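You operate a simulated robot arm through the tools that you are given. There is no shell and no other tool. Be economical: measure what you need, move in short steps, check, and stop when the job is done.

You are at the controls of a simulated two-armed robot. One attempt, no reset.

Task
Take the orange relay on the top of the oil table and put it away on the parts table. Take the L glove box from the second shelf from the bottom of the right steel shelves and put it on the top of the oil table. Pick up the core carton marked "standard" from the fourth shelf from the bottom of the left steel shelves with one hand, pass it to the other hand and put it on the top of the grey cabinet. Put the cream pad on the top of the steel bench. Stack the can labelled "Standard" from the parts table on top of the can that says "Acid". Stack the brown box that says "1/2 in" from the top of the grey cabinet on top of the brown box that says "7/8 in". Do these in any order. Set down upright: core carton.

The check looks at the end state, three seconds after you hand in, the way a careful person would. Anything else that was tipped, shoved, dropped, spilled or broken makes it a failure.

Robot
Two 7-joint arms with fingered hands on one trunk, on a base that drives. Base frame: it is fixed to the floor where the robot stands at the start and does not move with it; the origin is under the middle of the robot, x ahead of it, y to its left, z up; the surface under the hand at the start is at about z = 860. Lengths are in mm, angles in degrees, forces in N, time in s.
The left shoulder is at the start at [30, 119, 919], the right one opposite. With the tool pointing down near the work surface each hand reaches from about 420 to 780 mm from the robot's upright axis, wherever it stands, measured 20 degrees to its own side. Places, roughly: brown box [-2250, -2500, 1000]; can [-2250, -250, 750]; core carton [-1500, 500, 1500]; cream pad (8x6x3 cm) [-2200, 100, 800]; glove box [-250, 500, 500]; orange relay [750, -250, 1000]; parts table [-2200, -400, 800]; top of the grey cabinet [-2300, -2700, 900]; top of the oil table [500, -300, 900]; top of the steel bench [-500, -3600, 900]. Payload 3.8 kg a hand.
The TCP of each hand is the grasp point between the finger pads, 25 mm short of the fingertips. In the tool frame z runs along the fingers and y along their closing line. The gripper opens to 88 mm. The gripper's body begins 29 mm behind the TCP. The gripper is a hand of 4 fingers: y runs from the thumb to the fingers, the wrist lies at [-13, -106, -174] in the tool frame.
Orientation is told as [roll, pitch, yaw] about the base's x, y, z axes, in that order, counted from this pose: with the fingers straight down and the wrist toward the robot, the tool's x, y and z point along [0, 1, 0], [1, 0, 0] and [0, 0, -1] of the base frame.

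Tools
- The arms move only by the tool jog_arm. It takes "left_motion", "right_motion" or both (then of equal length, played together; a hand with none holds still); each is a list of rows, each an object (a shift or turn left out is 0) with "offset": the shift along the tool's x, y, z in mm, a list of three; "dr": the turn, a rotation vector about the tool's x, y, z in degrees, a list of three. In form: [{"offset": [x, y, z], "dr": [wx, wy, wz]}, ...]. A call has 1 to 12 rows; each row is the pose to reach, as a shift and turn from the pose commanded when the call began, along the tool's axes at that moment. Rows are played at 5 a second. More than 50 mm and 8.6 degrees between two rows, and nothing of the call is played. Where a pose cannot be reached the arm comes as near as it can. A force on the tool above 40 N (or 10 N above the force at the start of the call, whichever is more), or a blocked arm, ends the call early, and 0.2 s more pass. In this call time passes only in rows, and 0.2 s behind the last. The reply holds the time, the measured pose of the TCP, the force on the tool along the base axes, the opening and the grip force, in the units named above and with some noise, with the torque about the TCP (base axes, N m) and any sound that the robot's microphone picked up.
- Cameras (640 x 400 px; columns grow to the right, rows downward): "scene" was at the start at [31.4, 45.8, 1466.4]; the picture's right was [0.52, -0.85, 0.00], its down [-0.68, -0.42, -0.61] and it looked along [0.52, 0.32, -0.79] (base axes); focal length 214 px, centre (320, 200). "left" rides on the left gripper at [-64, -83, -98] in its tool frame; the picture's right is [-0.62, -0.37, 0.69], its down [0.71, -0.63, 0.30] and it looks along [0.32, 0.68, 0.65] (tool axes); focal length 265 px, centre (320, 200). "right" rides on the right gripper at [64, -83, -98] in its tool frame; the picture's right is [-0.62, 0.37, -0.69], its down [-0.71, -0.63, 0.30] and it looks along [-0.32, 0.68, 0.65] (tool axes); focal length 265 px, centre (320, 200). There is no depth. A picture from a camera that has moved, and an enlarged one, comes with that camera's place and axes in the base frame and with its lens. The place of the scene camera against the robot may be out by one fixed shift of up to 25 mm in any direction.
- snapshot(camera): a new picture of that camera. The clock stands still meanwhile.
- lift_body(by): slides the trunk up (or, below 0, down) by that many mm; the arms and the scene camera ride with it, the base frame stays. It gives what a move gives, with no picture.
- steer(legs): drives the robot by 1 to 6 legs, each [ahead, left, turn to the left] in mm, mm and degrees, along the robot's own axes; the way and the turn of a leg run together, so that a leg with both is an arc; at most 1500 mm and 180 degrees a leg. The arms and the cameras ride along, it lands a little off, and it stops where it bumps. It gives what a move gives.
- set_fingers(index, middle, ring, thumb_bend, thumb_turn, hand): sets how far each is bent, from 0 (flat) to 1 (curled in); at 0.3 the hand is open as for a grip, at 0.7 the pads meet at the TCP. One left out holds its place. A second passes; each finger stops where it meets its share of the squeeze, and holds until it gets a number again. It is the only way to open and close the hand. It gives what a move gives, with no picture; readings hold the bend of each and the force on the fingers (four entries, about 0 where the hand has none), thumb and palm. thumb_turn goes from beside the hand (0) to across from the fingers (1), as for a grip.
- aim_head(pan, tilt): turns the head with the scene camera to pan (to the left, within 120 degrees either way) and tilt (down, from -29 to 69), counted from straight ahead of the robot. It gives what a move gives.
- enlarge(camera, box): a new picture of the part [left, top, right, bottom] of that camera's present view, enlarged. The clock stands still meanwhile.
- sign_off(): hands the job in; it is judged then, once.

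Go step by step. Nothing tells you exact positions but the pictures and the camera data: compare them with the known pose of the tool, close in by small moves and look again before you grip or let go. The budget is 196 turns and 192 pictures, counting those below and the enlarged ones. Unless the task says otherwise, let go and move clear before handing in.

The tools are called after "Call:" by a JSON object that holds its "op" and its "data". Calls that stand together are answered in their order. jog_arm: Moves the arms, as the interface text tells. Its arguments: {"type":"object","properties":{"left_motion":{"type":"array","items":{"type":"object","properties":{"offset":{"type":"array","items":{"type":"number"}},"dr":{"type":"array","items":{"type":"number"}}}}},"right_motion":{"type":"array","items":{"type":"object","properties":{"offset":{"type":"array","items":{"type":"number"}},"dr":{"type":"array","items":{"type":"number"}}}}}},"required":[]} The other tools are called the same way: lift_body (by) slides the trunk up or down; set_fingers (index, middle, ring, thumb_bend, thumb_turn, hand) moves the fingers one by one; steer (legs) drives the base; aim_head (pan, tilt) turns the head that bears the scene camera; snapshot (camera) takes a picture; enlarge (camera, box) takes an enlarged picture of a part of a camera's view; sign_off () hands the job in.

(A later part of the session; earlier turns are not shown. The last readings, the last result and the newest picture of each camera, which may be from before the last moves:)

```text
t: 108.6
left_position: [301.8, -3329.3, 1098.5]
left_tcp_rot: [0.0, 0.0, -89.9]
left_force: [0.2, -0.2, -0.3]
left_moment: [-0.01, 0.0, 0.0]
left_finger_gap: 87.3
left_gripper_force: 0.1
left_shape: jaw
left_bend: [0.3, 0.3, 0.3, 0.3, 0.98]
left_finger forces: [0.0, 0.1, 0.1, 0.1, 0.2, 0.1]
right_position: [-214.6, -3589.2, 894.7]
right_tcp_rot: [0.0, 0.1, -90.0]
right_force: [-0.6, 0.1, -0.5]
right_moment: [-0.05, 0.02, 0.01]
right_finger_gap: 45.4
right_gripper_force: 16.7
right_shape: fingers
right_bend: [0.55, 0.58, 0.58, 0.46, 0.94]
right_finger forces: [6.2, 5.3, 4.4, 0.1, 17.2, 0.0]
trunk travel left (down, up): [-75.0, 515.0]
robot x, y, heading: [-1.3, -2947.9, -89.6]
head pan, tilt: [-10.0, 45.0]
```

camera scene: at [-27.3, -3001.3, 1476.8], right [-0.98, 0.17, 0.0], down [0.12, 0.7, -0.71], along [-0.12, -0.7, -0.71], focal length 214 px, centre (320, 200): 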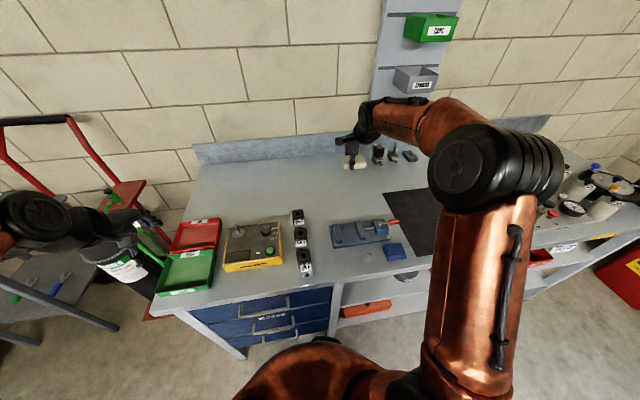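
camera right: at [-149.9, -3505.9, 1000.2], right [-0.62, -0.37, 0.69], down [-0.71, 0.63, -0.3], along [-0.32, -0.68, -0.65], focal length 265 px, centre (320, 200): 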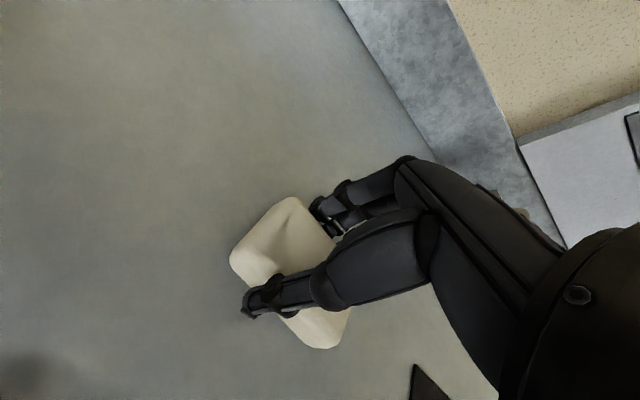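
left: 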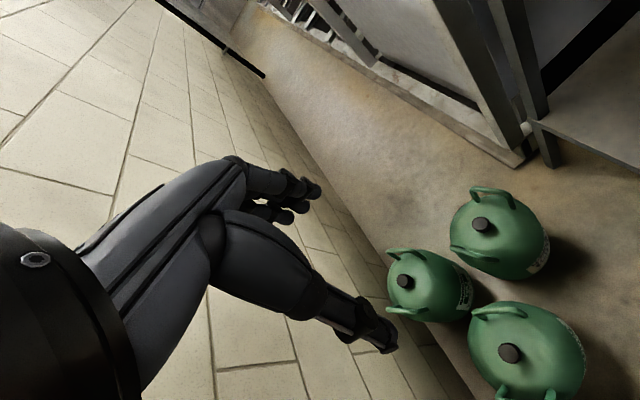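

Call:
{"op": "jog_arm", "data": {"right_motion": [{"offset": [0, 0, 1.5]}, {"offset": [0, 0, 3]}]}}

Call:
{"op": "jog_arm", "data": {"right_motion": [{"offset": [0, 0, 1.5]}, {"offset": [0, 0, 3]}]}}

Call:
{"op": "enlarge", "data": {"camera": "right", "box": [200, 170, 380, 370]}}

```text
t: 109.2
left_position: [301.8, -3328.5, 1099.6]
left_tcp_rot: [0.0, 0.1, -90.0]
left_force: [-0.6, 0.3, 0.6]
left_moment: [0.01, 0.02, 0.0]
left_finger_gap: 87.8
left_gripper_force: 0.0
left_shape: jaw
left_bend: [0.3, 0.3, 0.3, 0.3, 0.98]
left_finger forces: [0.0, 0.0, 0.1, 0.0, 0.1, 0.0]
right_position: [-213.9, -3588.8, 893.3]
right_tcp_rot: [0.1, -0.2, -90.0]
right_force: [0.1, 0.8, 6.4]
right_moment: [-0.09, 0.05, -0.03]
right_finger_gap: 45.0
right_gripper_force: 17.2
right_shape: fingers
right_bend: [0.55, 0.58, 0.58, 0.46, 0.94]
right_finger forces: [6.2, 5.4, 4.5, 0.0, 19.1, 0.0]
trunk travel left (down, up): [-75.0, 515.0]
robot x, y, heading: [-1.9, -2947.3, -90.0]
head pan, tilt: [-10.0, 45.0]
```

```text
t: 109.8
left_position: [303.1, -3327.3, 1099.8]
left_tcp_rot: [0.0, -0.1, -90.1]
left_force: [-0.3, 0.4, 0.0]
left_moment: [-0.01, -0.02, 0.0]
left_finger_gap: 87.7
left_gripper_force: 0.0
left_shape: jaw
left_bend: [0.3, 0.3, 0.3, 0.3, 0.98]
left_finger forces: [0.0, 0.0, 0.0, 0.1, 0.0, 0.0]
right_position: [-214.7, -3587.8, 891.1]
right_tcp_rot: [0.0, -0.4, -89.9]
right_force: [1.3, 0.6, 19.1]
right_moment: [-0.07, 0.06, 0.05]
right_finger_gap: 45.8
right_gripper_force: 19.3
right_shape: fingers
right_bend: [0.56, 0.58, 0.58, 0.46, 0.94]
right_finger forces: [6.3, 6.1, 4.8, 0.0, 21.4, 0.0]
trunk travel left (down, up): [-75.0, 515.0]
robot x, y, heading: [0.5, -2949.3, -90.0]
head pan, tilt: [-10.0, 45.0]
```

```text
2.00 times, centred on (290, 270) of right
camera zoom: at [-150.1, -3505.9, 989.7], right [-0.62, -0.36, 0.7], down [-0.71, 0.63, -0.31], along [-0.32, -0.69, -0.65], focal length 531 px, centre (380, 60)
```

zoom: 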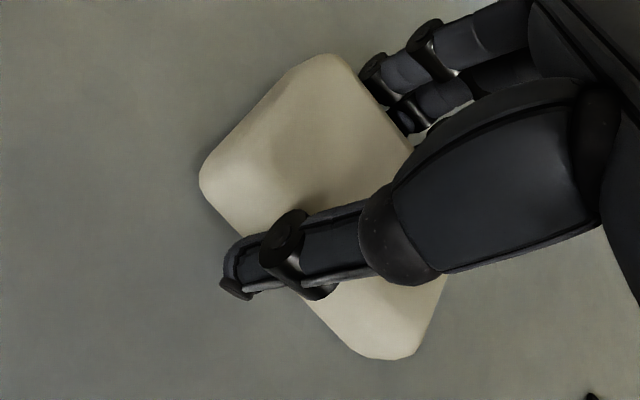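

Seated on the bench. Ease up a little and release.

Call:
{"op": "jog_arm", "data": {"right_motion": [{"offset": [0, 0, -3]}]}}

Call:
{"op": "set_fingers", "data": {"hand": "right", "index": 0.3, "middle": 0.3, "ring": 0.3, "thumb_bend": 0.25}}

Call:
{"op": "jog_arm", "data": {"right_motion": [{"offset": [0, 0, -20]}, {"offset": [0, 0, -60]}, {"offset": [0, 0, -105]}, {"offset": [0, -20, -150]}, {"offset": [0, -50, -190]}]}}

Call:
{"op": "snapshot", "data": {"camera": "right"}}

```text
t: 110.2
left_position: [302.8, -3330.3, 1098.9]
left_tcp_rot: [0.1, 0.0, -90.0]
left_force: [-0.4, -0.8, 0.4]
left_moment: [0.0, 0.04, 0.01]
left_finger_gap: 87.5
left_gripper_force: 0.0
left_shape: jaw
left_bend: [0.3, 0.3, 0.3, 0.3, 0.98]
left_finger forces: [0.0, 0.0, 0.0, 0.0, 0.0, 0.0]
right_position: [-213.0, -3588.7, 891.8]
right_tcp_rot: [0.1, 0.0, -90.0]
right_force: [0.0, -4.7, 12.7]
right_moment: [-0.34, 0.07, 0.06]
right_finger_gap: 45.2
right_gripper_force: 19.0
right_shape: fingers
right_bend: [0.55, 0.58, 0.58, 0.46, 0.94]
right_finger forces: [7.6, 7.0, 5.7, 0.0, 17.1, 0.0]
trunk travel left (down, up): [-75.0, 515.0]
robot x, y, heading: [-0.4, -2949.8, -89.9]
head pan, tilt: [-10.0, 45.0]
```

```text
t: 111.2
left_position: [302.1, -3329.8, 1098.7]
left_tcp_rot: [0.0, 0.1, -90.0]
left_force: [-0.5, -0.5, -0.1]
left_moment: [-0.02, 0.0, 0.01]
left_finger_gap: 87.6
left_gripper_force: 0.1
left_shape: jaw
left_bend: [0.3, 0.3, 0.3, 0.3, 0.98]
left_finger forces: [0.1, 0.1, 0.1, 0.1, 0.0, 0.1]
right_position: [-214.5, -3588.5, 891.1]
right_tcp_rot: [0.0, 0.0, -90.0]
right_force: [0.0, 0.2, 1.0]
right_moment: [0.05, -0.01, -0.01]
right_finger_gap: 87.8
right_gripper_force: 0.1
right_shape: fingers
right_bend: [0.3, 0.3, 0.3, 0.25, 0.97]
right_finger forces: [0.0, 0.0, 0.0, 0.0, 0.0, 0.1]
trunk travel left (down, up): [-75.0, 515.0]
robot x, y, heading: [-0.1, -2944.8, -90.2]
head pan, tilt: [-10.0, 45.0]
```

```text
t: 112.4
left_position: [301.2, -3328.4, 1098.0]
left_tcp_rot: [0.1, 0.1, -89.9]
left_force: [-0.3, 0.6, 0.2]
left_moment: [-0.03, 0.04, 0.0]
left_finger_gap: 87.8
left_gripper_force: 0.1
left_shape: jaw
left_bend: [0.3, 0.3, 0.3, 0.3, 0.98]
left_finger forces: [0.0, 0.1, 0.0, 0.0, 0.0, 0.1]
right_position: [-214.4, -3538.0, 1081.9]
right_tcp_rot: [0.0, 0.0, -90.0]
right_force: [0.2, 0.5, -0.3]
right_moment: [-0.02, 0.03, 0.0]
right_finger_gap: 88.0
right_gripper_force: 0.1
right_shape: fingers
right_bend: [0.3, 0.3, 0.3, 0.25, 0.97]
right_finger forces: [0.0, 0.0, 0.0, 0.0, 0.1, 0.0]
trunk travel left (down, up): [-75.0, 515.0]
robot x, y, heading: [-1.0, -2947.9, -89.9]
head pan, tilt: [-10.0, 45.0]
```

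```text
107 pictures are left
camera right: at [-149.8, -3456.7, 1180.2], right [-0.62, -0.37, 0.69], down [-0.71, 0.63, -0.3], along [-0.32, -0.68, -0.65], focal length 265 px, centre (320, 200)
```

right: 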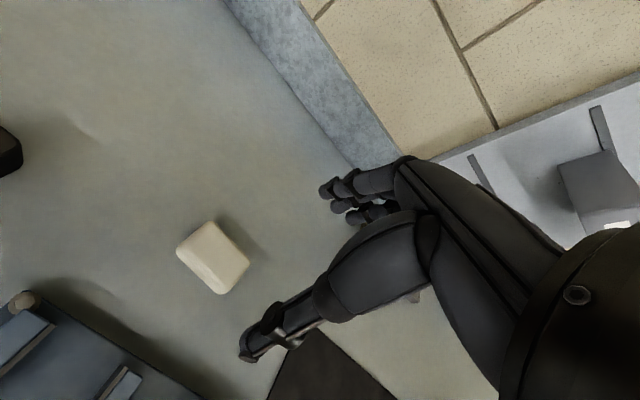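

Pad rests on the bench. Next the brown boxes on the grey cabinet: back off, turn to face it, approach and look.

Call:
{"op": "steer", "data": {"legs": [[-500, 0, 0], [0, 0, -90], [1400, 250, 0]]}}

Call:
{"op": "aim_head", "data": {"pan": 0, "tilt": 35}}

Call:
{"op": "snapshot", "data": {"camera": "scene"}}

```text
t: 125.8
left_position: [-1786.7, -2962.9, 1098.7]
left_tcp_rot: [0.0, 0.0, 178.4]
left_force: [-0.6, 0.5, 0.0]
left_moment: [0.02, -0.01, 0.01]
left_finger_gap: 87.6
left_gripper_force: 0.1
left_shape: jaw
left_bend: [0.3, 0.3, 0.3, 0.3, 0.98]
left_finger forces: [0.0, 0.0, 0.1, 0.0, 0.0, 0.1]
right_position: [-1981.8, -2439.8, 1080.3]
right_tcp_rot: [0.1, 0.1, 178.3]
right_force: [-0.7, -0.2, -0.1]
right_moment: [-0.02, 0.0, 0.03]
right_finger_gap: 88.0
right_gripper_force: 0.0
right_shape: fingers
right_bend: [0.3, 0.3, 0.3, 0.25, 0.97]
right_finger forces: [0.1, 0.1, 0.0, 0.1, 0.1, 0.0]
trunk travel left (down, up): [-75.0, 515.0]
robot x, y, heading: [-1394.3, -2673.1, 178.5]
head pan, tilt: [-10.0, 45.0]
```

```text
t: 126.5
left_position: [-1786.4, -2961.5, 1098.0]
left_tcp_rot: [0.0, 0.0, 178.4]
left_force: [0.6, 0.0, 0.1]
left_moment: [0.01, -0.01, -0.02]
left_finger_gap: 87.4
left_gripper_force: 0.0
left_shape: jaw
left_bend: [0.3, 0.3, 0.3, 0.3, 0.98]
left_finger forces: [0.0, 0.0, 0.1, 0.0, 0.0, 0.1]
right_position: [-1983.0, -2440.3, 1081.4]
right_tcp_rot: [0.0, 0.2, 178.3]
right_force: [1.4, 0.6, 0.1]
right_moment: [-0.02, 0.01, -0.04]
right_finger_gap: 88.3
right_gripper_force: 0.1
right_shape: fingers
right_bend: [0.3, 0.3, 0.3, 0.25, 0.97]
right_finger forces: [0.0, 0.0, 0.1, 0.0, 0.0, 0.0]
trunk travel left (down, up): [-75.0, 515.0]
robot x, y, heading: [-1396.7, -2671.7, 178.1]
head pan, tilt: [0.0, 35.0]
```

```text
106 pictures are left
camera scene: at [-1476.7, -2662.3, 1491.6], right [0.03, 1.0, 0.0], down [0.57, -0.02, -0.82], along [-0.82, 0.02, -0.57], focal length 214 px, centre (320, 200)
```

scene: 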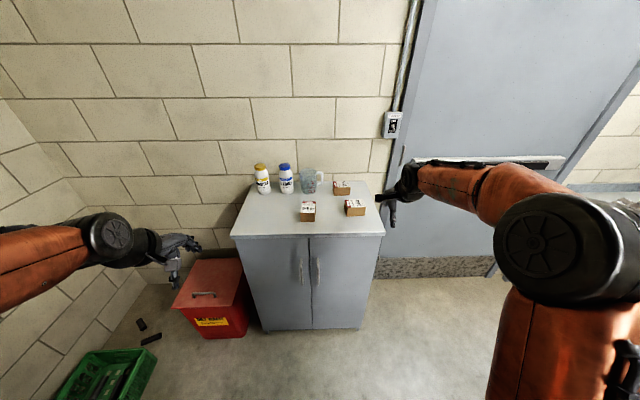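

Call:
{"op": "enlarge", "data": {"camera": "scene", "box": [235, 155, 395, 255]}}

```text
4.00 times, centred on (315, 205) of scene
camera zoom: at [-1476.7, -2662.3, 1491.6], right [0.03, 1.0, 0.0], down [0.57, -0.02, -0.82], along [-0.82, 0.02, -0.57], focal length 858 px, centre (340, 180)
```

zoom: 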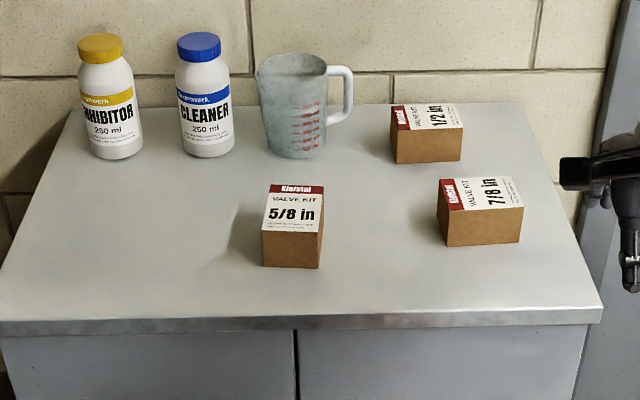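

1/2 in box is at the back right, 7/8 in front of it. Both have their ~62 mm side along my closing direction. Move in with the right hand.

Call:
{"op": "steer", "data": {"legs": [[0, 0, 1.7], [320, 65, 0]]}}

Call:
{"op": "snapshot", "data": {"camera": "right"}}

Call:
{"op": "aim_head", "data": {"pan": -5, "tilt": 50}}

Call:
{"op": "snapshot", "data": {"camera": "scene"}}

```text
t: 129.1
left_position: [-2099.7, -3033.6, 1098.5]
left_tcp_rot: [0.0, 0.0, 179.5]
left_force: [-0.1, 0.0, 0.9]
left_moment: [-0.04, -0.02, 0.0]
left_finger_gap: 87.5
left_gripper_force: 0.0
left_shape: jaw
left_bend: [0.3, 0.3, 0.3, 0.3, 0.98]
left_finger forces: [0.0, 0.0, 0.1, 0.0, 0.0, 0.0]
right_position: [-2304.8, -2516.6, 1080.3]
right_tcp_rot: [0.0, 0.1, 179.6]
right_force: [0.2, -0.1, -0.1]
right_moment: [-0.01, -0.03, -0.02]
right_finger_gap: 88.0
right_gripper_force: 0.2
right_shape: fingers
right_bend: [0.3, 0.3, 0.3, 0.25, 0.97]
right_finger forces: [0.0, 0.0, 0.0, 0.0, 0.1, 0.1]
trunk travel left (down, up): [-75.0, 515.0]
robot x, y, heading: [-1711.2, -2736.4, 179.6]
head pan, tilt: [0.0, 35.0]
```

```text
104 pictures are left
camera right: at [-2222.5, -2582.9, 1178.9], right [-0.36, 0.62, 0.69], down [0.64, 0.71, -0.3], along [-0.68, 0.33, -0.66], focal length 265 px, centre (320, 200)
```

right: 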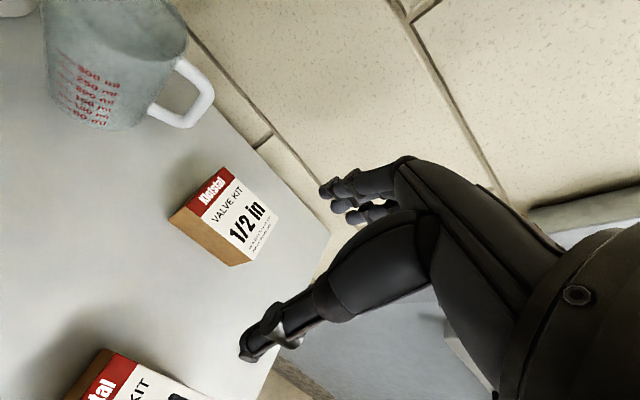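

```text
t: 129.8
left_position: [-2097.9, -3034.2, 1098.1]
left_tcp_rot: [-0.1, 0.0, 179.5]
left_force: [0.0, 0.7, -0.5]
left_moment: [0.04, 0.03, -0.01]
left_finger_gap: 87.4
left_gripper_force: 0.1
left_shape: jaw
left_bend: [0.3, 0.3, 0.3, 0.3, 0.98]
left_finger forces: [0.0, 0.1, 0.0, 0.0, 0.0, 0.0]
right_position: [-2303.8, -2515.2, 1080.6]
right_tcp_rot: [0.0, 0.1, 179.5]
right_force: [0.9, -0.7, -0.2]
right_moment: [-0.01, -0.01, 0.0]
right_finger_gap: 88.5
right_gripper_force: 0.2
right_shape: fingers
right_bend: [0.3, 0.3, 0.3, 0.25, 0.97]
right_finger forces: [0.1, 0.0, 0.1, 0.1, 0.1, 0.0]
trunk travel left (down, up): [-75.0, 515.0]
robot x, y, heading: [-1712.4, -2734.0, 179.6]
head pan, tilt: [-5.0, 50.0]
```

```text
103 pictures are left
camera scene: at [-1783.0, -2721.3, 1469.9], right [0.1, 1.0, 0.0], down [0.76, -0.07, -0.64], along [-0.64, 0.06, -0.77], focal length 214 px, centre (320, 200)
```

scene: 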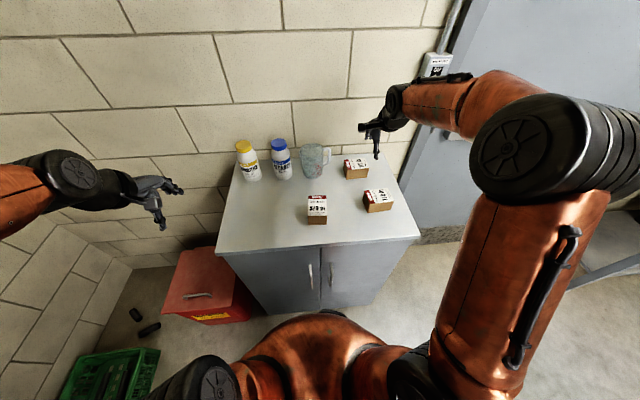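

Call:
{"op": "enlarge", "data": {"camera": "right", "box": [140, 150, 300, 280]}}

Call:
{"op": "enlarge", "data": {"camera": "scene", "box": [320, 140, 416, 220]}}

```text
3.08 times, centred on (220, 215) of right
camera zoom: at [-2221.5, -2582.7, 1179.3], right [-0.36, 0.62, 0.69], down [0.64, 0.71, -0.3], along [-0.68, 0.33, -0.65], focal length 817 px, centre (628, 154)
```

zoom: 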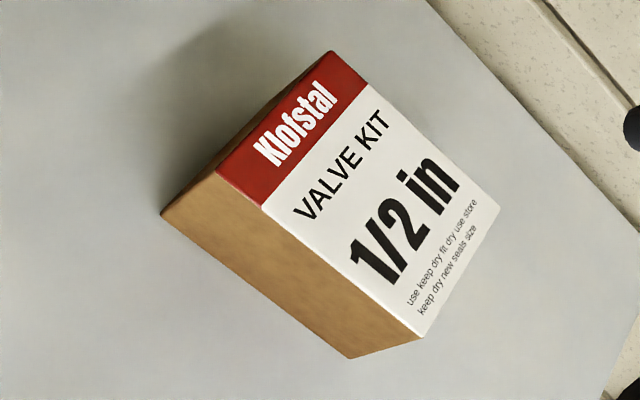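

```text
5.00 times, centred on (368, 180) of scene
camera zoom: at [-1783.0, -2721.3, 1469.9], right [0.1, 1.0, 0.0], down [0.76, -0.07, -0.64], along [-0.64, 0.06, -0.77], focal length 1072 px, centre (80, 300)
```

zoom: 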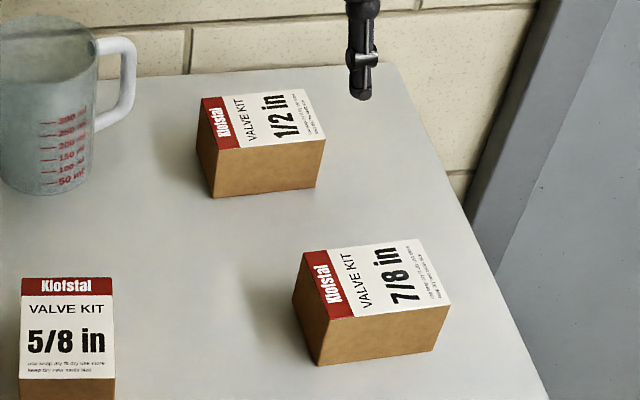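

Triangulated: 1/2 in box centre (-2349,-2541), top 971, cabinet 922; 7/8 in box centre about (-2198,-2501). Move above the 1/2 in box.

Call:
{"op": "jog_arm", "data": {"right_motion": [{"offset": [12, 22, 20]}, {"offset": [25, 45, 45]}, {"offset": [25, 45, 72]}]}}

Call:
{"op": "snapshot", "data": {"camera": "right"}}

Call:
{"op": "enlarge", "data": {"camera": "scene", "box": [320, 120, 416, 200]}}

```text
t: 130.6
left_position: [-2098.6, -3033.2, 1097.6]
left_tcp_rot: [0.0, 0.1, 179.5]
left_force: [-0.7, -0.5, 0.7]
left_moment: [-0.01, -0.01, -0.02]
left_finger_gap: 87.4
left_gripper_force: 0.2
left_shape: jaw
left_bend: [0.3, 0.3, 0.3, 0.3, 0.98]
left_finger forces: [0.1, 0.1, 0.1, 0.0, 0.0, 0.0]
right_position: [-2349.5, -2540.2, 1008.5]
right_tcp_rot: [0.0, 0.0, 179.5]
right_force: [1.1, -0.3, 0.5]
right_moment: [0.01, -0.01, -0.01]
right_finger_gap: 87.8
right_gripper_force: 0.0
right_shape: fingers
right_bend: [0.3, 0.3, 0.3, 0.25, 0.97]
right_finger forces: [0.0, 0.0, 0.0, 0.0, 0.0, 0.0]
trunk travel left (down, up): [-75.0, 515.0]
robot x, y, heading: [-1715.6, -2732.1, 179.5]
head pan, tilt: [-5.0, 50.0]
```

```text
100 pictures are left
camera right: at [-2267.0, -2606.2, 1107.9], right [-0.36, 0.62, 0.69], down [0.64, 0.71, -0.3], along [-0.68, 0.33, -0.65], focal length 265 px, centre (320, 200)
```

right: 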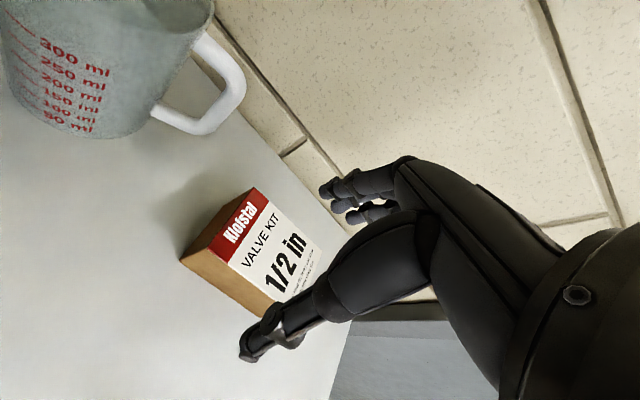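

```text
5.00 times, centred on (368, 160) of scene
camera zoom: at [-1783.0, -2721.1, 1469.9], right [0.1, 1.0, 0.0], down [0.76, -0.07, -0.64], along [-0.64, 0.06, -0.77], focal length 1072 px, centre (80, 400)
```

zoom: 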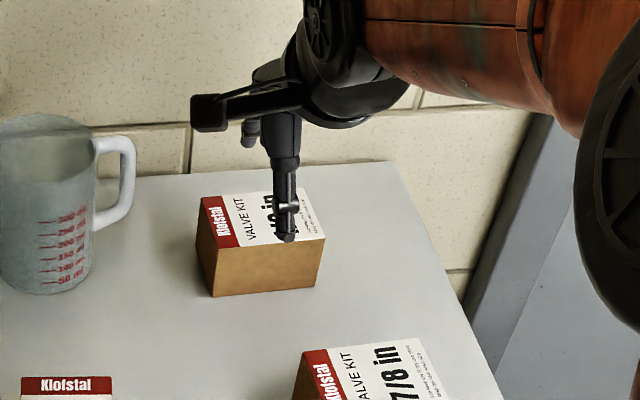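

Call:
{"op": "jog_arm", "data": {"right_motion": [{"offset": [0, 0, 25]}, {"offset": [0, 0, 45]}, {"offset": [0, 0, 53]}]}}

Call:
{"op": "set_fingers", "data": {"hand": "right", "index": 0.65, "middle": 0.65, "ring": 0.65, "thumb_bend": 0.62}}

Call:
{"op": "snapshot", "data": {"camera": "right"}}

```text
t: 131.4
left_position: [-2097.8, -3035.0, 1097.5]
left_tcp_rot: [0.1, -0.1, 179.5]
left_force: [-0.4, 0.2, 0.5]
left_moment: [0.02, 0.01, -0.02]
left_finger_gap: 87.6
left_gripper_force: 0.0
left_shape: jaw
left_bend: [0.3, 0.3, 0.3, 0.3, 0.98]
left_finger forces: [0.0, 0.1, 0.0, 0.0, 0.0, 0.0]
right_position: [-2350.2, -2540.4, 955.4]
right_tcp_rot: [0.0, -0.1, 179.5]
right_force: [-1.3, -0.8, 2.1]
right_moment: [0.02, 0.08, -0.01]
right_finger_gap: 89.6
right_gripper_force: 0.4
right_shape: fingers
right_bend: [0.29, 0.3, 0.3, 0.25, 0.97]
right_finger forces: [1.8, 0.0, 0.0, 0.0, 0.0, 0.0]
trunk travel left (down, up): [-75.0, 515.0]
robot x, y, heading: [-1713.4, -2734.8, 179.5]
head pan, tilt: [-5.0, 50.0]
```

```text
t: 132.4
left_position: [-2097.4, -3033.5, 1098.1]
left_tcp_rot: [0.1, 0.0, 179.5]
left_force: [-0.4, -0.1, -0.2]
left_moment: [0.0, -0.01, -0.01]
left_finger_gap: 87.5
left_gripper_force: 0.1
left_shape: jaw
left_bend: [0.3, 0.3, 0.3, 0.3, 0.98]
left_finger forces: [0.0, 0.0, 0.0, 0.0, 0.1, 0.1]
right_position: [-2349.5, -2539.4, 954.9]
right_tcp_rot: [0.0, -0.1, 179.5]
right_force: [-0.6, -0.6, 0.9]
right_moment: [0.04, 0.13, 0.01]
right_finger_gap: 52.7
right_gripper_force: 19.5
right_shape: fingers
right_bend: [0.53, 0.56, 0.56, 0.42, 0.94]
right_finger forces: [7.6, 7.0, 6.0, 0.0, 18.9, 0.1]
trunk travel left (down, up): [-75.0, 515.0]
robot x, y, heading: [-1712.4, -2731.9, 179.2]
head pan, tilt: [-5.0, 50.0]
```

```text
98 pictures are left
camera right: at [-2266.8, -2606.3, 1054.4], right [-0.36, 0.62, 0.69], down [0.64, 0.71, -0.3], along [-0.68, 0.33, -0.65], focal length 265 px, centre (320, 200)
```

right: 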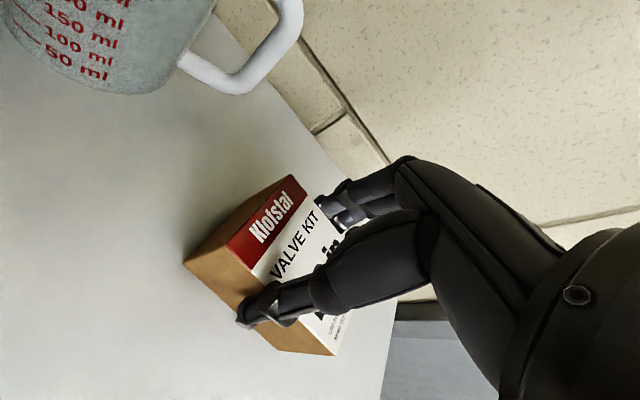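

Call:
{"op": "jog_arm", "data": {"right_motion": [{"offset": [0, 0, -30]}, {"offset": [0, 0, -75]}, {"offset": [0, -20, -110]}, {"offset": [-10, -60, -110]}, {"offset": [-25, -105, -110]}, {"offset": [-39, -151, -110]}]}}

Call:
{"op": "snapshot", "data": {"camera": "right"}}

Call:
{"op": "enlarge", "data": {"camera": "scene", "box": [320, 140, 416, 220]}}

```text
t: 133.8
left_position: [-2097.3, -3033.8, 1098.4]
left_tcp_rot: [0.0, 0.0, 179.6]
left_force: [-0.2, -0.2, 0.2]
left_moment: [0.03, 0.0, -0.01]
left_finger_gap: 87.6
left_gripper_force: 0.1
left_shape: jaw
left_bend: [0.3, 0.3, 0.3, 0.3, 0.98]
left_finger forces: [0.0, 0.1, 0.0, 0.0, 0.1, 0.0]
right_position: [-2197.9, -2500.5, 1064.3]
right_tcp_rot: [0.0, 0.0, 179.5]
right_force: [-0.6, 0.4, -3.2]
right_moment: [0.02, 0.04, 0.0]
right_finger_gap: 52.5
right_gripper_force: 19.6
right_shape: fingers
right_bend: [0.53, 0.57, 0.57, 0.42, 0.94]
right_finger forces: [7.3, 6.4, 5.5, 0.0, 19.8, 0.0]
trunk travel left (down, up): [-75.0, 515.0]
robot x, y, heading: [-1715.1, -2737.8, 179.6]
head pan, tilt: [-5.0, 50.0]
```

```text
97 pictures are left
camera right: at [-2115.0, -2567.0, 1163.2], right [-0.36, 0.62, 0.69], down [0.64, 0.71, -0.3], along [-0.68, 0.33, -0.65], focal length 265 px, centre (320, 200)
```

right: 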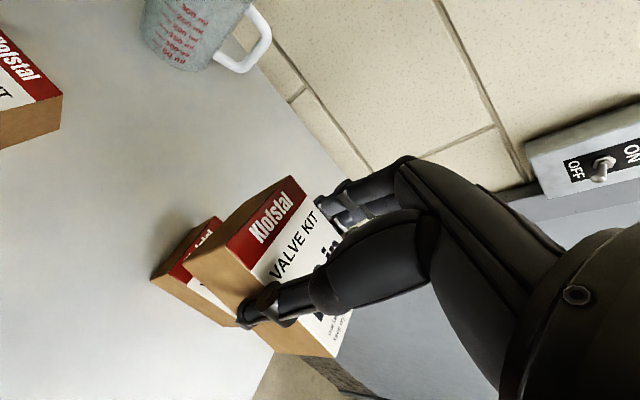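

```text
5.00 times, centred on (368, 180) of scene
camera zoom: at [-1781.7, -2720.5, 1469.9], right [0.1, 1.0, 0.0], down [0.76, -0.07, -0.64], along [-0.64, 0.06, -0.77], focal length 1072 px, centre (80, 300)
```

zoom: 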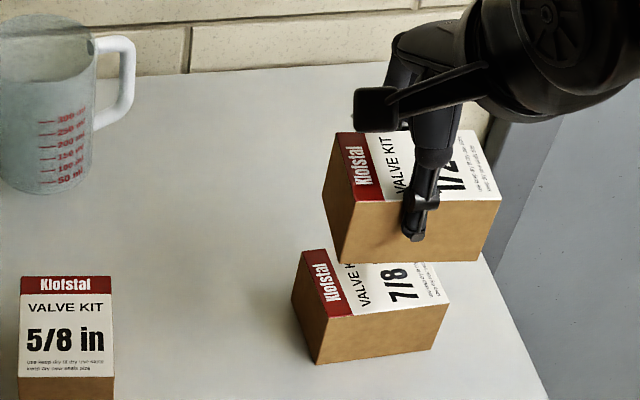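

Call:
{"op": "enlarge", "data": {"camera": "scene", "box": [370, 160, 426, 210]}}

Call:
{"op": "enlarge", "data": {"camera": "right", "box": [140, 170, 300, 290]}}

```text
8.00 times, centred on (398, 185) of scene
camera zoom: at [-1781.7, -2720.5, 1469.9], right [0.1, 1.0, 0.0], down [0.76, -0.07, -0.64], along [-0.64, 0.06, -0.77], focal length 1716 px, centre (-304, 320)
```

zoom: 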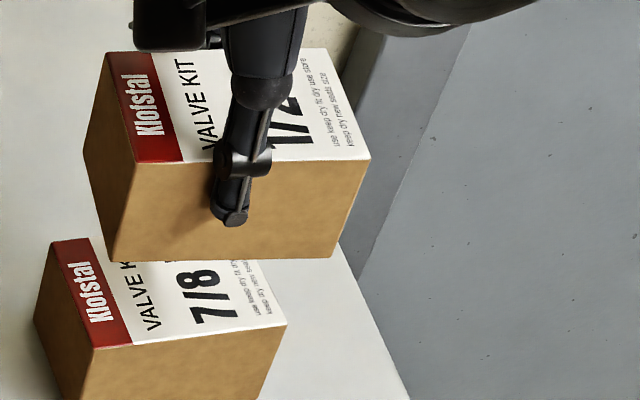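

```text
3.33 times, centred on (220, 230) of right
camera zoom: at [-2115.0, -2567.0, 1163.2], right [-0.36, 0.62, 0.69], down [0.64, 0.71, -0.3], along [-0.68, 0.33, -0.65], focal length 885 px, centre (653, 100)
```

zoom: 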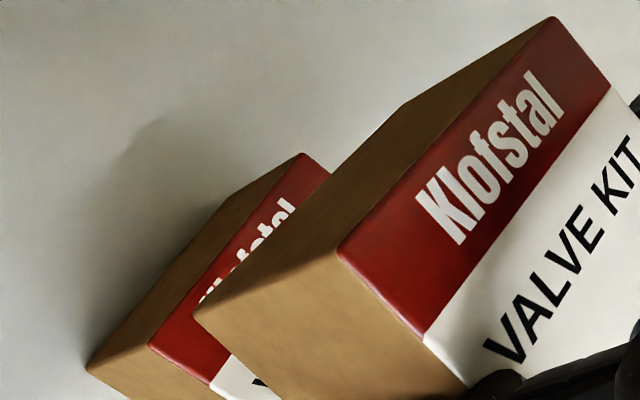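

The held box turned slightly in the grip and sits ~18 mm toward the thumb. Correct yaw (~8°) and shift, then lower to ~11 mm above the 7/8 box.

Call:
{"op": "jog_arm", "data": {"right_motion": [{"offset": [1, 9, 0], "dr": [0, 0, -4]}, {"offset": [1, 18, 0], "dr": [0, 0, -8.5]}, {"offset": [1, 18, 25], "dr": [0, 0, -8.5]}, {"offset": [1, 18, 48], "dr": [0, 0, -8.5]}]}}

Call:
{"op": "enlarge", "data": {"camera": "scene", "box": [370, 165, 426, 215]}}

Call:
{"op": "enlarge", "data": {"camera": "right", "box": [140, 170, 370, 380]}}

```text
t: 134.8
left_position: [-2098.2, -3033.9, 1098.0]
left_tcp_rot: [0.0, 0.0, 179.5]
left_force: [-1.9, 0.3, 0.4]
left_moment: [-0.04, -0.03, 0.0]
left_finger_gap: 87.6
left_gripper_force: 0.0
left_shape: jaw
left_bend: [0.3, 0.3, 0.3, 0.3, 0.98]
left_finger forces: [0.1, 0.0, 0.1, 0.1, 0.0, 0.0]
right_position: [-2217.6, -2503.8, 1017.6]
right_tcp_rot: [0.0, 0.0, -172.0]
right_force: [-0.3, -0.5, -2.0]
right_moment: [-0.03, 0.02, 0.02]
right_finger_gap: 52.4
right_gripper_force: 19.4
right_shape: fingers
right_bend: [0.53, 0.57, 0.57, 0.42, 0.94]
right_finger forces: [7.3, 6.2, 5.4, 0.0, 19.8, 0.1]
trunk travel left (down, up): [-75.0, 515.0]
robot x, y, heading: [-1715.8, -2733.1, 179.5]
head pan, tilt: [-5.0, 50.0]
```

```text
8.00 times, centred on (398, 190) of scene
camera zoom: at [-1783.5, -2721.1, 1469.8], right [0.1, 1.0, 0.0], down [0.76, -0.07, -0.64], along [-0.64, 0.06, -0.77], focal length 1716 px, centre (-304, 280)
```

zoom: 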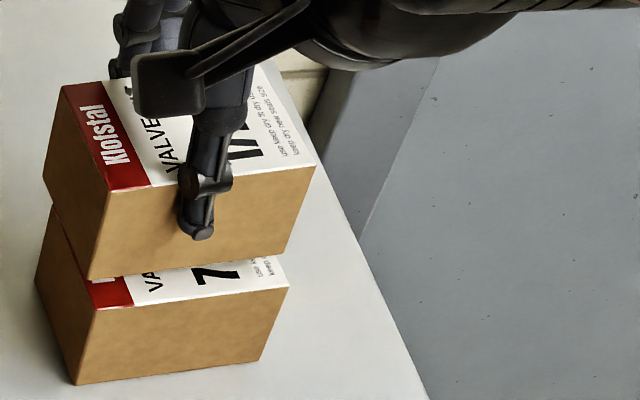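

```text
1.90 times, centred on (255, 275) of right
camera zoom: at [-2125.2, -2557.2, 1115.7], right [-0.45, 0.56, 0.69], down [0.52, 0.8, -0.3], along [-0.72, 0.23, -0.65], focal length 506 px, centre (444, 57)
```

zoom: 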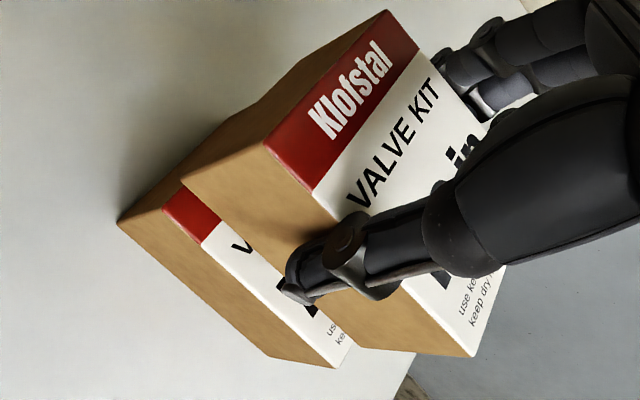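

Call:
{"op": "jog_arm", "data": {"right_motion": [{"offset": [-4.4, -4.6, 0]}, {"offset": [-4.4, -4.6, 8]}]}}

Call:
{"op": "enlarge", "data": {"camera": "scene", "box": [370, 165, 426, 215]}}

```text
t: 135.4
left_position: [-2098.4, -3033.6, 1098.1]
left_tcp_rot: [0.0, 0.1, 179.5]
left_force: [0.1, 0.0, -0.6]
left_moment: [0.02, 0.0, 0.02]
left_finger_gap: 87.6
left_gripper_force: 0.0
left_shape: jaw
left_bend: [0.3, 0.3, 0.3, 0.3, 0.98]
left_finger forces: [0.0, 0.0, 0.0, 0.0, 0.0, 0.1]
right_position: [-2212.5, -2499.6, 1009.7]
right_tcp_rot: [0.0, 0.1, -172.0]
right_force: [1.0, -0.2, -2.7]
right_moment: [0.05, 0.02, -0.01]
right_finger_gap: 52.5
right_gripper_force: 19.5
right_shape: fingers
right_bend: [0.53, 0.57, 0.57, 0.42, 0.94]
right_finger forces: [7.4, 6.3, 5.4, 0.0, 19.7, 0.1]
trunk travel left (down, up): [-75.0, 515.0]
robot x, y, heading: [-1715.8, -2738.3, 179.5]
head pan, tilt: [-5.0, 50.0]
```

```text
8.00 times, centred on (398, 190) of scene
camera zoom: at [-1783.3, -2721.3, 1469.8], right [0.1, 1.0, 0.0], down [0.76, -0.07, -0.64], along [-0.64, 0.06, -0.77], focal length 1716 px, centre (-304, 280)
```

zoom: 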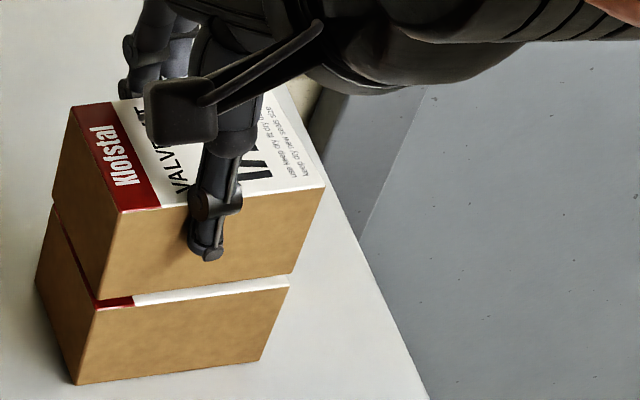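

Call:
{"op": "jog_arm", "data": {"right_motion": [{"offset": [0, 0, 1.5]}, {"offset": [0, 0, 3]}]}}

Call:
{"op": "jog_arm", "data": {"right_motion": [{"offset": [0, 0, 1.5]}, {"offset": [0, 0, 3]}]}}

Call:
{"op": "enlarge", "data": {"camera": "scene", "box": [370, 165, 426, 215]}}

```text
t: 136.0
left_position: [-2099.3, -3033.9, 1098.9]
left_tcp_rot: [0.0, -0.1, 179.5]
left_force: [0.2, 0.3, 0.3]
left_moment: [-0.03, 0.01, 0.01]
left_finger_gap: 87.4
left_gripper_force: 0.0
left_shape: jaw
left_bend: [0.3, 0.3, 0.3, 0.3, 0.98]
left_finger forces: [0.0, 0.1, 0.1, 0.0, 0.0, 0.0]
right_position: [-2211.5, -2499.5, 1007.1]
right_tcp_rot: [0.0, 0.1, -172.1]
right_force: [-0.4, -0.5, -2.9]
right_moment: [-0.02, 0.02, 0.01]
right_finger_gap: 52.6
right_gripper_force: 19.8
right_shape: fingers
right_bend: [0.53, 0.57, 0.57, 0.42, 0.94]
right_finger forces: [7.3, 6.3, 5.3, 0.0, 19.8, 0.0]
trunk travel left (down, up): [-75.0, 515.0]
robot x, y, heading: [-1713.1, -2733.6, 179.4]
head pan, tilt: [-5.0, 50.0]
```

```text
t: 136.6
left_position: [-2097.5, -3034.3, 1097.9]
left_tcp_rot: [0.0, 0.0, 179.4]
left_force: [0.6, -0.5, 0.5]
left_moment: [-0.02, -0.01, 0.01]
left_finger_gap: 87.5
left_gripper_force: 0.1
left_shape: jaw
left_bend: [0.3, 0.3, 0.3, 0.3, 0.98]
left_finger forces: [0.1, 0.0, 0.0, 0.1, 0.0, 0.0]
right_position: [-2211.6, -2499.8, 1005.0]
right_tcp_rot: [-0.1, -0.1, -172.1]
right_force: [0.4, 1.0, 6.9]
right_moment: [0.02, 0.12, 0.03]
right_finger_gap: 52.9
right_gripper_force: 20.9
right_shape: fingers
right_bend: [0.54, 0.57, 0.57, 0.42, 0.94]
right_finger forces: [7.1, 6.4, 5.6, 0.0, 21.3, 0.0]
trunk travel left (down, up): [-75.0, 515.0]
robot x, y, heading: [-1714.6, -2733.7, 179.4]
head pan, tilt: [-5.0, 50.0]
```

```text
8.00 times, centred on (398, 190) of scene
camera zoom: at [-1782.0, -2721.4, 1470.0], right [0.1, 1.0, 0.0], down [0.76, -0.07, -0.64], along [-0.64, 0.06, -0.77], focal length 1716 px, centre (-304, 280)
```

zoom: 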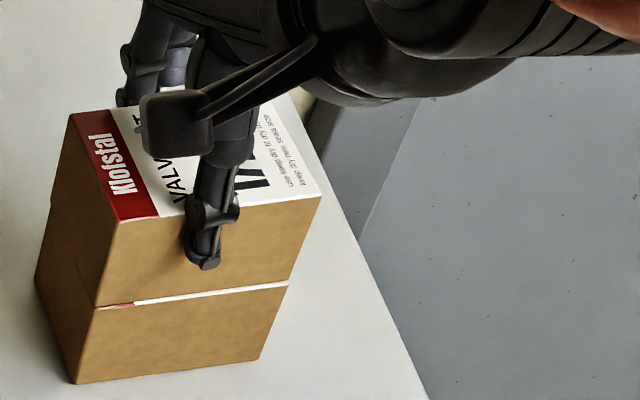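

Seated on the 7/8 box. Release and lift away.

Call:
{"op": "jog_arm", "data": {"right_motion": [{"offset": [0, 0, -1.5]}]}}

Call:
{"op": "set_fingers", "data": {"hand": "right", "index": 0.4, "middle": 0.4, "ring": 0.4, "thumb_bend": 0.2}}

Call:
{"op": "jog_arm", "data": {"right_motion": [{"offset": [0, 0, -15]}, {"offset": [0, 0, -50]}, {"offset": [0, 0, -95]}, {"offset": [0, -30, -120]}, {"offset": [0, -70, -130]}]}}

Call:
{"op": "snapshot", "data": {"camera": "scene"}}

```text
t: 137.0
left_position: [-2096.7, -3034.2, 1097.6]
left_tcp_rot: [0.0, 0.0, 179.5]
left_force: [0.1, 0.2, -0.2]
left_moment: [0.0, 0.01, 0.0]
left_finger_gap: 87.5
left_gripper_force: 0.1
left_shape: jaw
left_bend: [0.3, 0.3, 0.3, 0.3, 0.98]
left_finger forces: [0.1, 0.0, 0.0, 0.0, 0.0, 0.0]
right_position: [-2210.9, -2499.5, 1004.9]
right_tcp_rot: [0.0, 0.0, -171.9]
right_force: [-1.8, 0.3, 4.6]
right_moment: [0.03, 0.22, 0.01]
right_finger_gap: 52.6
right_gripper_force: 20.1
right_shape: fingers
right_bend: [0.54, 0.57, 0.57, 0.42, 0.94]
right_finger forces: [7.4, 6.6, 5.7, 0.0, 20.4, 0.0]
trunk travel left (down, up): [-75.0, 515.0]
robot x, y, heading: [-1714.4, -2733.7, 179.6]
head pan, tilt: [-5.0, 50.0]
```

```text
t: 138.0
left_position: [-2098.1, -3034.3, 1098.2]
left_tcp_rot: [0.0, 0.1, 179.5]
left_force: [-0.7, 0.5, 0.2]
left_moment: [-0.01, 0.02, 0.0]
left_finger_gap: 87.7
left_gripper_force: 0.0
left_shape: jaw
left_bend: [0.3, 0.3, 0.3, 0.3, 0.98]
left_finger forces: [0.0, 0.0, 0.0, 0.0, 0.0, 0.0]
right_position: [-2211.4, -2498.5, 1003.9]
right_tcp_rot: [0.1, 0.2, -172.0]
right_force: [0.7, 0.3, -0.3]
right_moment: [-0.01, 0.0, -0.03]
right_finger_gap: 80.7
right_gripper_force: 0.1
right_shape: fingers
right_bend: [0.4, 0.4, 0.4, 0.2, 0.97]
right_finger forces: [0.0, 0.0, 0.1, 0.0, 0.0, 0.1]
trunk travel left (down, up): [-75.0, 515.0]
robot x, y, heading: [-1713.1, -2734.9, 179.5]
head pan, tilt: [-5.0, 50.0]
```

```text
t: 139.2
left_position: [-2097.4, -3033.9, 1098.6]
left_tcp_rot: [0.0, -0.1, 179.5]
left_force: [0.5, 0.1, -0.2]
left_moment: [-0.02, -0.01, 0.02]
left_finger_gap: 87.6
left_gripper_force: 0.0
left_shape: jaw
left_bend: [0.3, 0.3, 0.3, 0.3, 0.98]
left_finger forces: [0.0, 0.0, 0.0, 0.1, 0.0, 0.1]
right_position: [-2139.6, -2488.4, 1134.1]
right_tcp_rot: [0.0, 0.1, -172.0]
right_force: [-0.7, 1.5, 0.2]
right_moment: [0.04, 0.02, 0.0]
right_finger_gap: 81.0
right_gripper_force: 0.1
right_shape: fingers
right_bend: [0.4, 0.4, 0.4, 0.2, 0.97]
right_finger forces: [0.1, 0.0, 0.0, 0.0, 0.1, 0.0]
trunk travel left (down, up): [-75.0, 515.0]
robot x, y, heading: [-1712.4, -2736.7, 179.5]
head pan, tilt: [-5.0, 50.0]
```

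```text
89 pictures are left
camera scene: at [-1781.7, -2721.2, 1469.9], right [0.1, 1.0, 0.0], down [0.76, -0.07, -0.64], along [-0.64, 0.06, -0.77], focal length 214 px, centre (320, 200)
```

scene: 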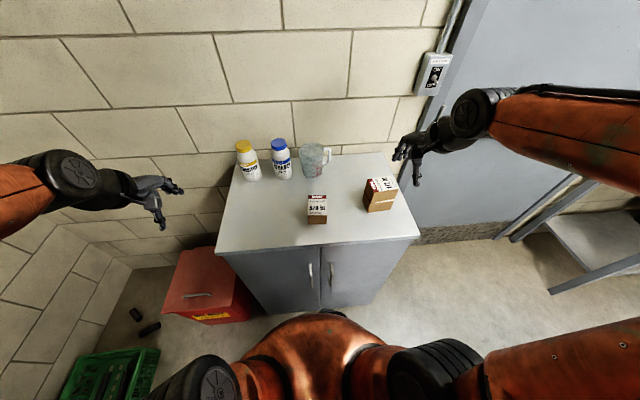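

The boxes are stacked. Next the core carton: return to face the left shelves, then raise the trunk and look.

Call:
{"op": "steer", "data": {"legs": [[-400, 0, 0], [0, 0, -89.5], [1400, 166, 0], [700, 0, 0]]}}

Call:
{"op": "lift_body", "data": {"by": 400}}

Call:
{"op": "aim_head", "data": {"pan": 5, "tilt": 35}}

Call:
{"op": "snapshot", "data": {"camera": "scene"}}

```text
t: 155.4
left_position: [-1890.7, -304.7, 1099.1]
left_tcp_rot: [0.0, 0.0, 92.1]
left_force: [0.3, -0.6, -0.2]
left_moment: [0.0, -0.03, 0.01]
left_finger_gap: 87.5
left_gripper_force: 0.0
left_shape: jaw
left_bend: [0.3, 0.3, 0.3, 0.3, 0.98]
left_finger forces: [0.0, 0.1, 0.0, 0.0, 0.0, 0.0]
right_position: [-1347.9, -236.3, 1135.3]
right_tcp_rot: [-0.1, 0.1, 100.7]
right_force: [-0.6, -0.6, -0.3]
right_moment: [-0.01, 0.0, 0.01]
right_finger_gap: 80.9
right_gripper_force: 0.1
right_shape: fingers
right_bend: [0.4, 0.4, 0.4, 0.2, 0.97]
right_finger forces: [0.0, 0.1, 0.1, 0.0, 0.0, 0.0]
trunk travel left (down, up): [-75.0, 515.0]
robot x, y, heading: [-1572.0, -677.2, 92.3]
head pan, tilt: [-5.0, 50.0]
```

```text
t: 159.2
left_position: [-1889.4, -305.3, 1498.2]
left_tcp_rot: [0.0, 0.0, 92.2]
left_force: [-0.7, 1.3, 0.7]
left_moment: [0.0, 0.01, -0.02]
left_finger_gap: 87.4
left_gripper_force: 0.1
left_shape: jaw
left_bend: [0.3, 0.3, 0.3, 0.3, 0.98]
left_finger forces: [0.0, 0.0, 0.1, 0.0, 0.0, 0.1]
right_position: [-1348.3, -235.8, 1533.7]
right_tcp_rot: [0.0, 0.1, 100.7]
right_force: [-0.2, 0.5, 0.1]
right_moment: [0.0, 0.01, -0.01]
right_finger_gap: 80.9
right_gripper_force: 0.1
right_shape: fingers
right_bend: [0.4, 0.4, 0.4, 0.2, 0.97]
right_finger forces: [0.0, 0.0, 0.0, 0.0, 0.0, 0.1]
trunk travel left (down, up): [-475.0, 115.0]
robot x, y, heading: [-1574.4, -678.2, 92.2]
head pan, tilt: [-5.0, 50.0]
```

```text
t: 160.0
left_position: [-1891.2, -305.5, 1499.4]
left_tcp_rot: [0.1, 0.0, 92.1]
left_force: [-0.2, 0.2, 1.3]
left_moment: [0.03, -0.01, 0.02]
left_finger_gap: 87.5
left_gripper_force: 0.1
left_shape: jaw
left_bend: [0.3, 0.3, 0.3, 0.3, 0.98]
left_finger forces: [0.0, 0.1, 0.0, 0.1, 0.0, 0.0]
right_position: [-1347.3, -236.2, 1534.1]
right_tcp_rot: [-0.1, 0.1, 100.7]
right_force: [0.2, -0.8, 0.0]
right_moment: [0.01, -0.01, 0.0]
right_finger_gap: 80.9
right_gripper_force: 0.0
right_shape: fingers
right_bend: [0.4, 0.4, 0.4, 0.2, 0.97]
right_finger forces: [0.1, 0.0, 0.1, 0.1, 0.0, 0.1]
trunk travel left (down, up): [-475.0, 115.0]
robot x, y, heading: [-1572.2, -680.2, 92.3]
head pan, tilt: [5.0, 35.0]
```

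```text
88 pictures are left
camera scene: at [-1596.3, -601.2, 1891.5], right [0.99, 0.12, 0.0], down [0.07, -0.57, -0.82], along [-0.1, 0.81, -0.57], focal length 214 px, centre (320, 200)
```

scene: 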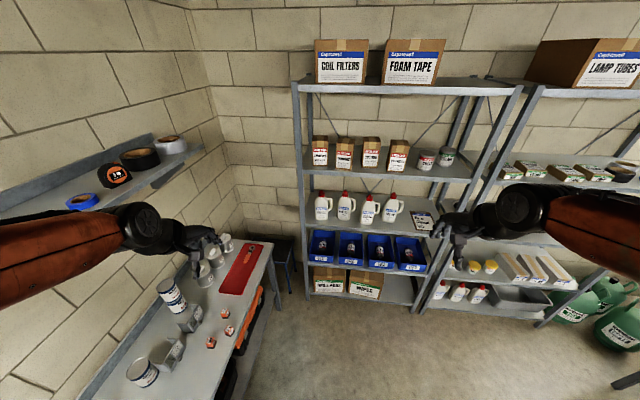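

Call:
{"op": "enlarge", "data": {"camera": "scene", "box": [290, 120, 420, 190]}}

```text
4.92 times, centred on (355, 155) of scene
camera zoom: at [-1596.3, -601.2, 1891.5], right [0.99, 0.12, 0.0], down [0.07, -0.57, -0.82], along [-0.1, 0.81, -0.57], focal length 1056 px, centre (148, 422)
```

zoom: 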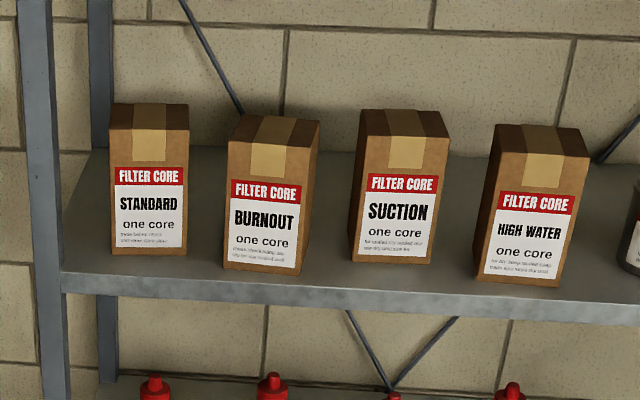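

Cartons have ~45 mm gaps; "Standard" is about 85×90×148 with centre ≈(-1731,550) on shelf z≈1350. Plan: left hand enters pointing forward gripping its sides, later the right hand takes the top. First position the base and rotate the left hand.

Call:
{"op": "steer", "data": {"legs": [[0, 0, -2.3], [260, -100, 0]]}}

Call:
{"op": "jog_arm", "data": {"left_motion": [{"offset": [0, 10, 0], "dr": [-4.6, -4.6, -4.6]}, {"offset": [0, 20, 0], "dr": [-9.2, -9.2, -9.2]}, {"offset": [0, 30, 0], "dr": [-13.8, -13.8, -13.8]}, {"offset": [0, 40, 0], "dr": [-18.4, -18.4, -18.4]}, {"offset": [0, 50, 0], "dr": [-23, -23, -23]}, {"offset": [0, 60, 0], "dr": [-27.6, -27.6, -27.6]}, {"offset": [0, 60, 0], "dr": [-32.2, -32.2, -32.2]}, {"offset": [0, 60, 0], "dr": [-36.8, -36.8, -36.8]}]}}

```text
t: 162.3
left_position: [-1779.3, -33.1, 1499.8]
left_tcp_rot: [0.0, -0.1, 90.2]
left_force: [0.1, 0.4, -0.4]
left_moment: [-0.03, -0.01, -0.02]
left_finger_gap: 87.6
left_gripper_force: 0.0
left_shape: jaw
left_bend: [0.3, 0.3, 0.3, 0.3, 0.98]
left_finger forces: [0.0, 0.0, 0.0, 0.1, 0.0, 0.1]
right_position: [-1235.6, 15.5, 1535.5]
right_tcp_rot: [0.1, -0.1, 98.7]
right_force: [-0.2, 0.4, 0.5]
right_moment: [0.01, 0.02, -0.01]
right_finger_gap: 80.5
right_gripper_force: 0.1
right_shape: fingers
right_bend: [0.4, 0.4, 0.4, 0.2, 0.97]
right_finger forces: [0.0, 0.0, 0.1, 0.0, 0.0, 0.1]
trunk travel left (down, up): [-475.0, 115.0]
robot x, y, heading: [-1474.8, -418.3, 90.3]
head pan, tilt: [5.0, 35.0]
```

```text
t: 164.1
left_position: [-1778.3, 27.7, 1498.1]
left_tcp_rot: [-48.3, -19.3, 138.5]
left_force: [0.4, 0.0, -0.8]
left_moment: [-0.01, -0.05, 0.02]
left_finger_gap: 87.6
left_gripper_force: 0.0
left_shape: jaw
left_bend: [0.3, 0.3, 0.3, 0.3, 0.98]
left_finger forces: [0.0, 0.0, 0.0, 0.0, 0.0, 0.1]
right_position: [-1234.0, 17.4, 1533.3]
right_tcp_rot: [0.0, 0.0, 98.7]
right_force: [-0.5, -0.1, 0.6]
right_moment: [0.01, 0.05, 0.01]
right_finger_gap: 80.8
right_gripper_force: 0.0
right_shape: fingers
right_bend: [0.4, 0.4, 0.4, 0.2, 0.97]
right_finger forces: [0.0, 0.1, 0.0, 0.1, 0.0, 0.0]
trunk travel left (down, up): [-475.0, 115.0]
robot x, y, heading: [-1469.7, -415.6, 90.0]
head pan, tilt: [5.0, 35.0]
```

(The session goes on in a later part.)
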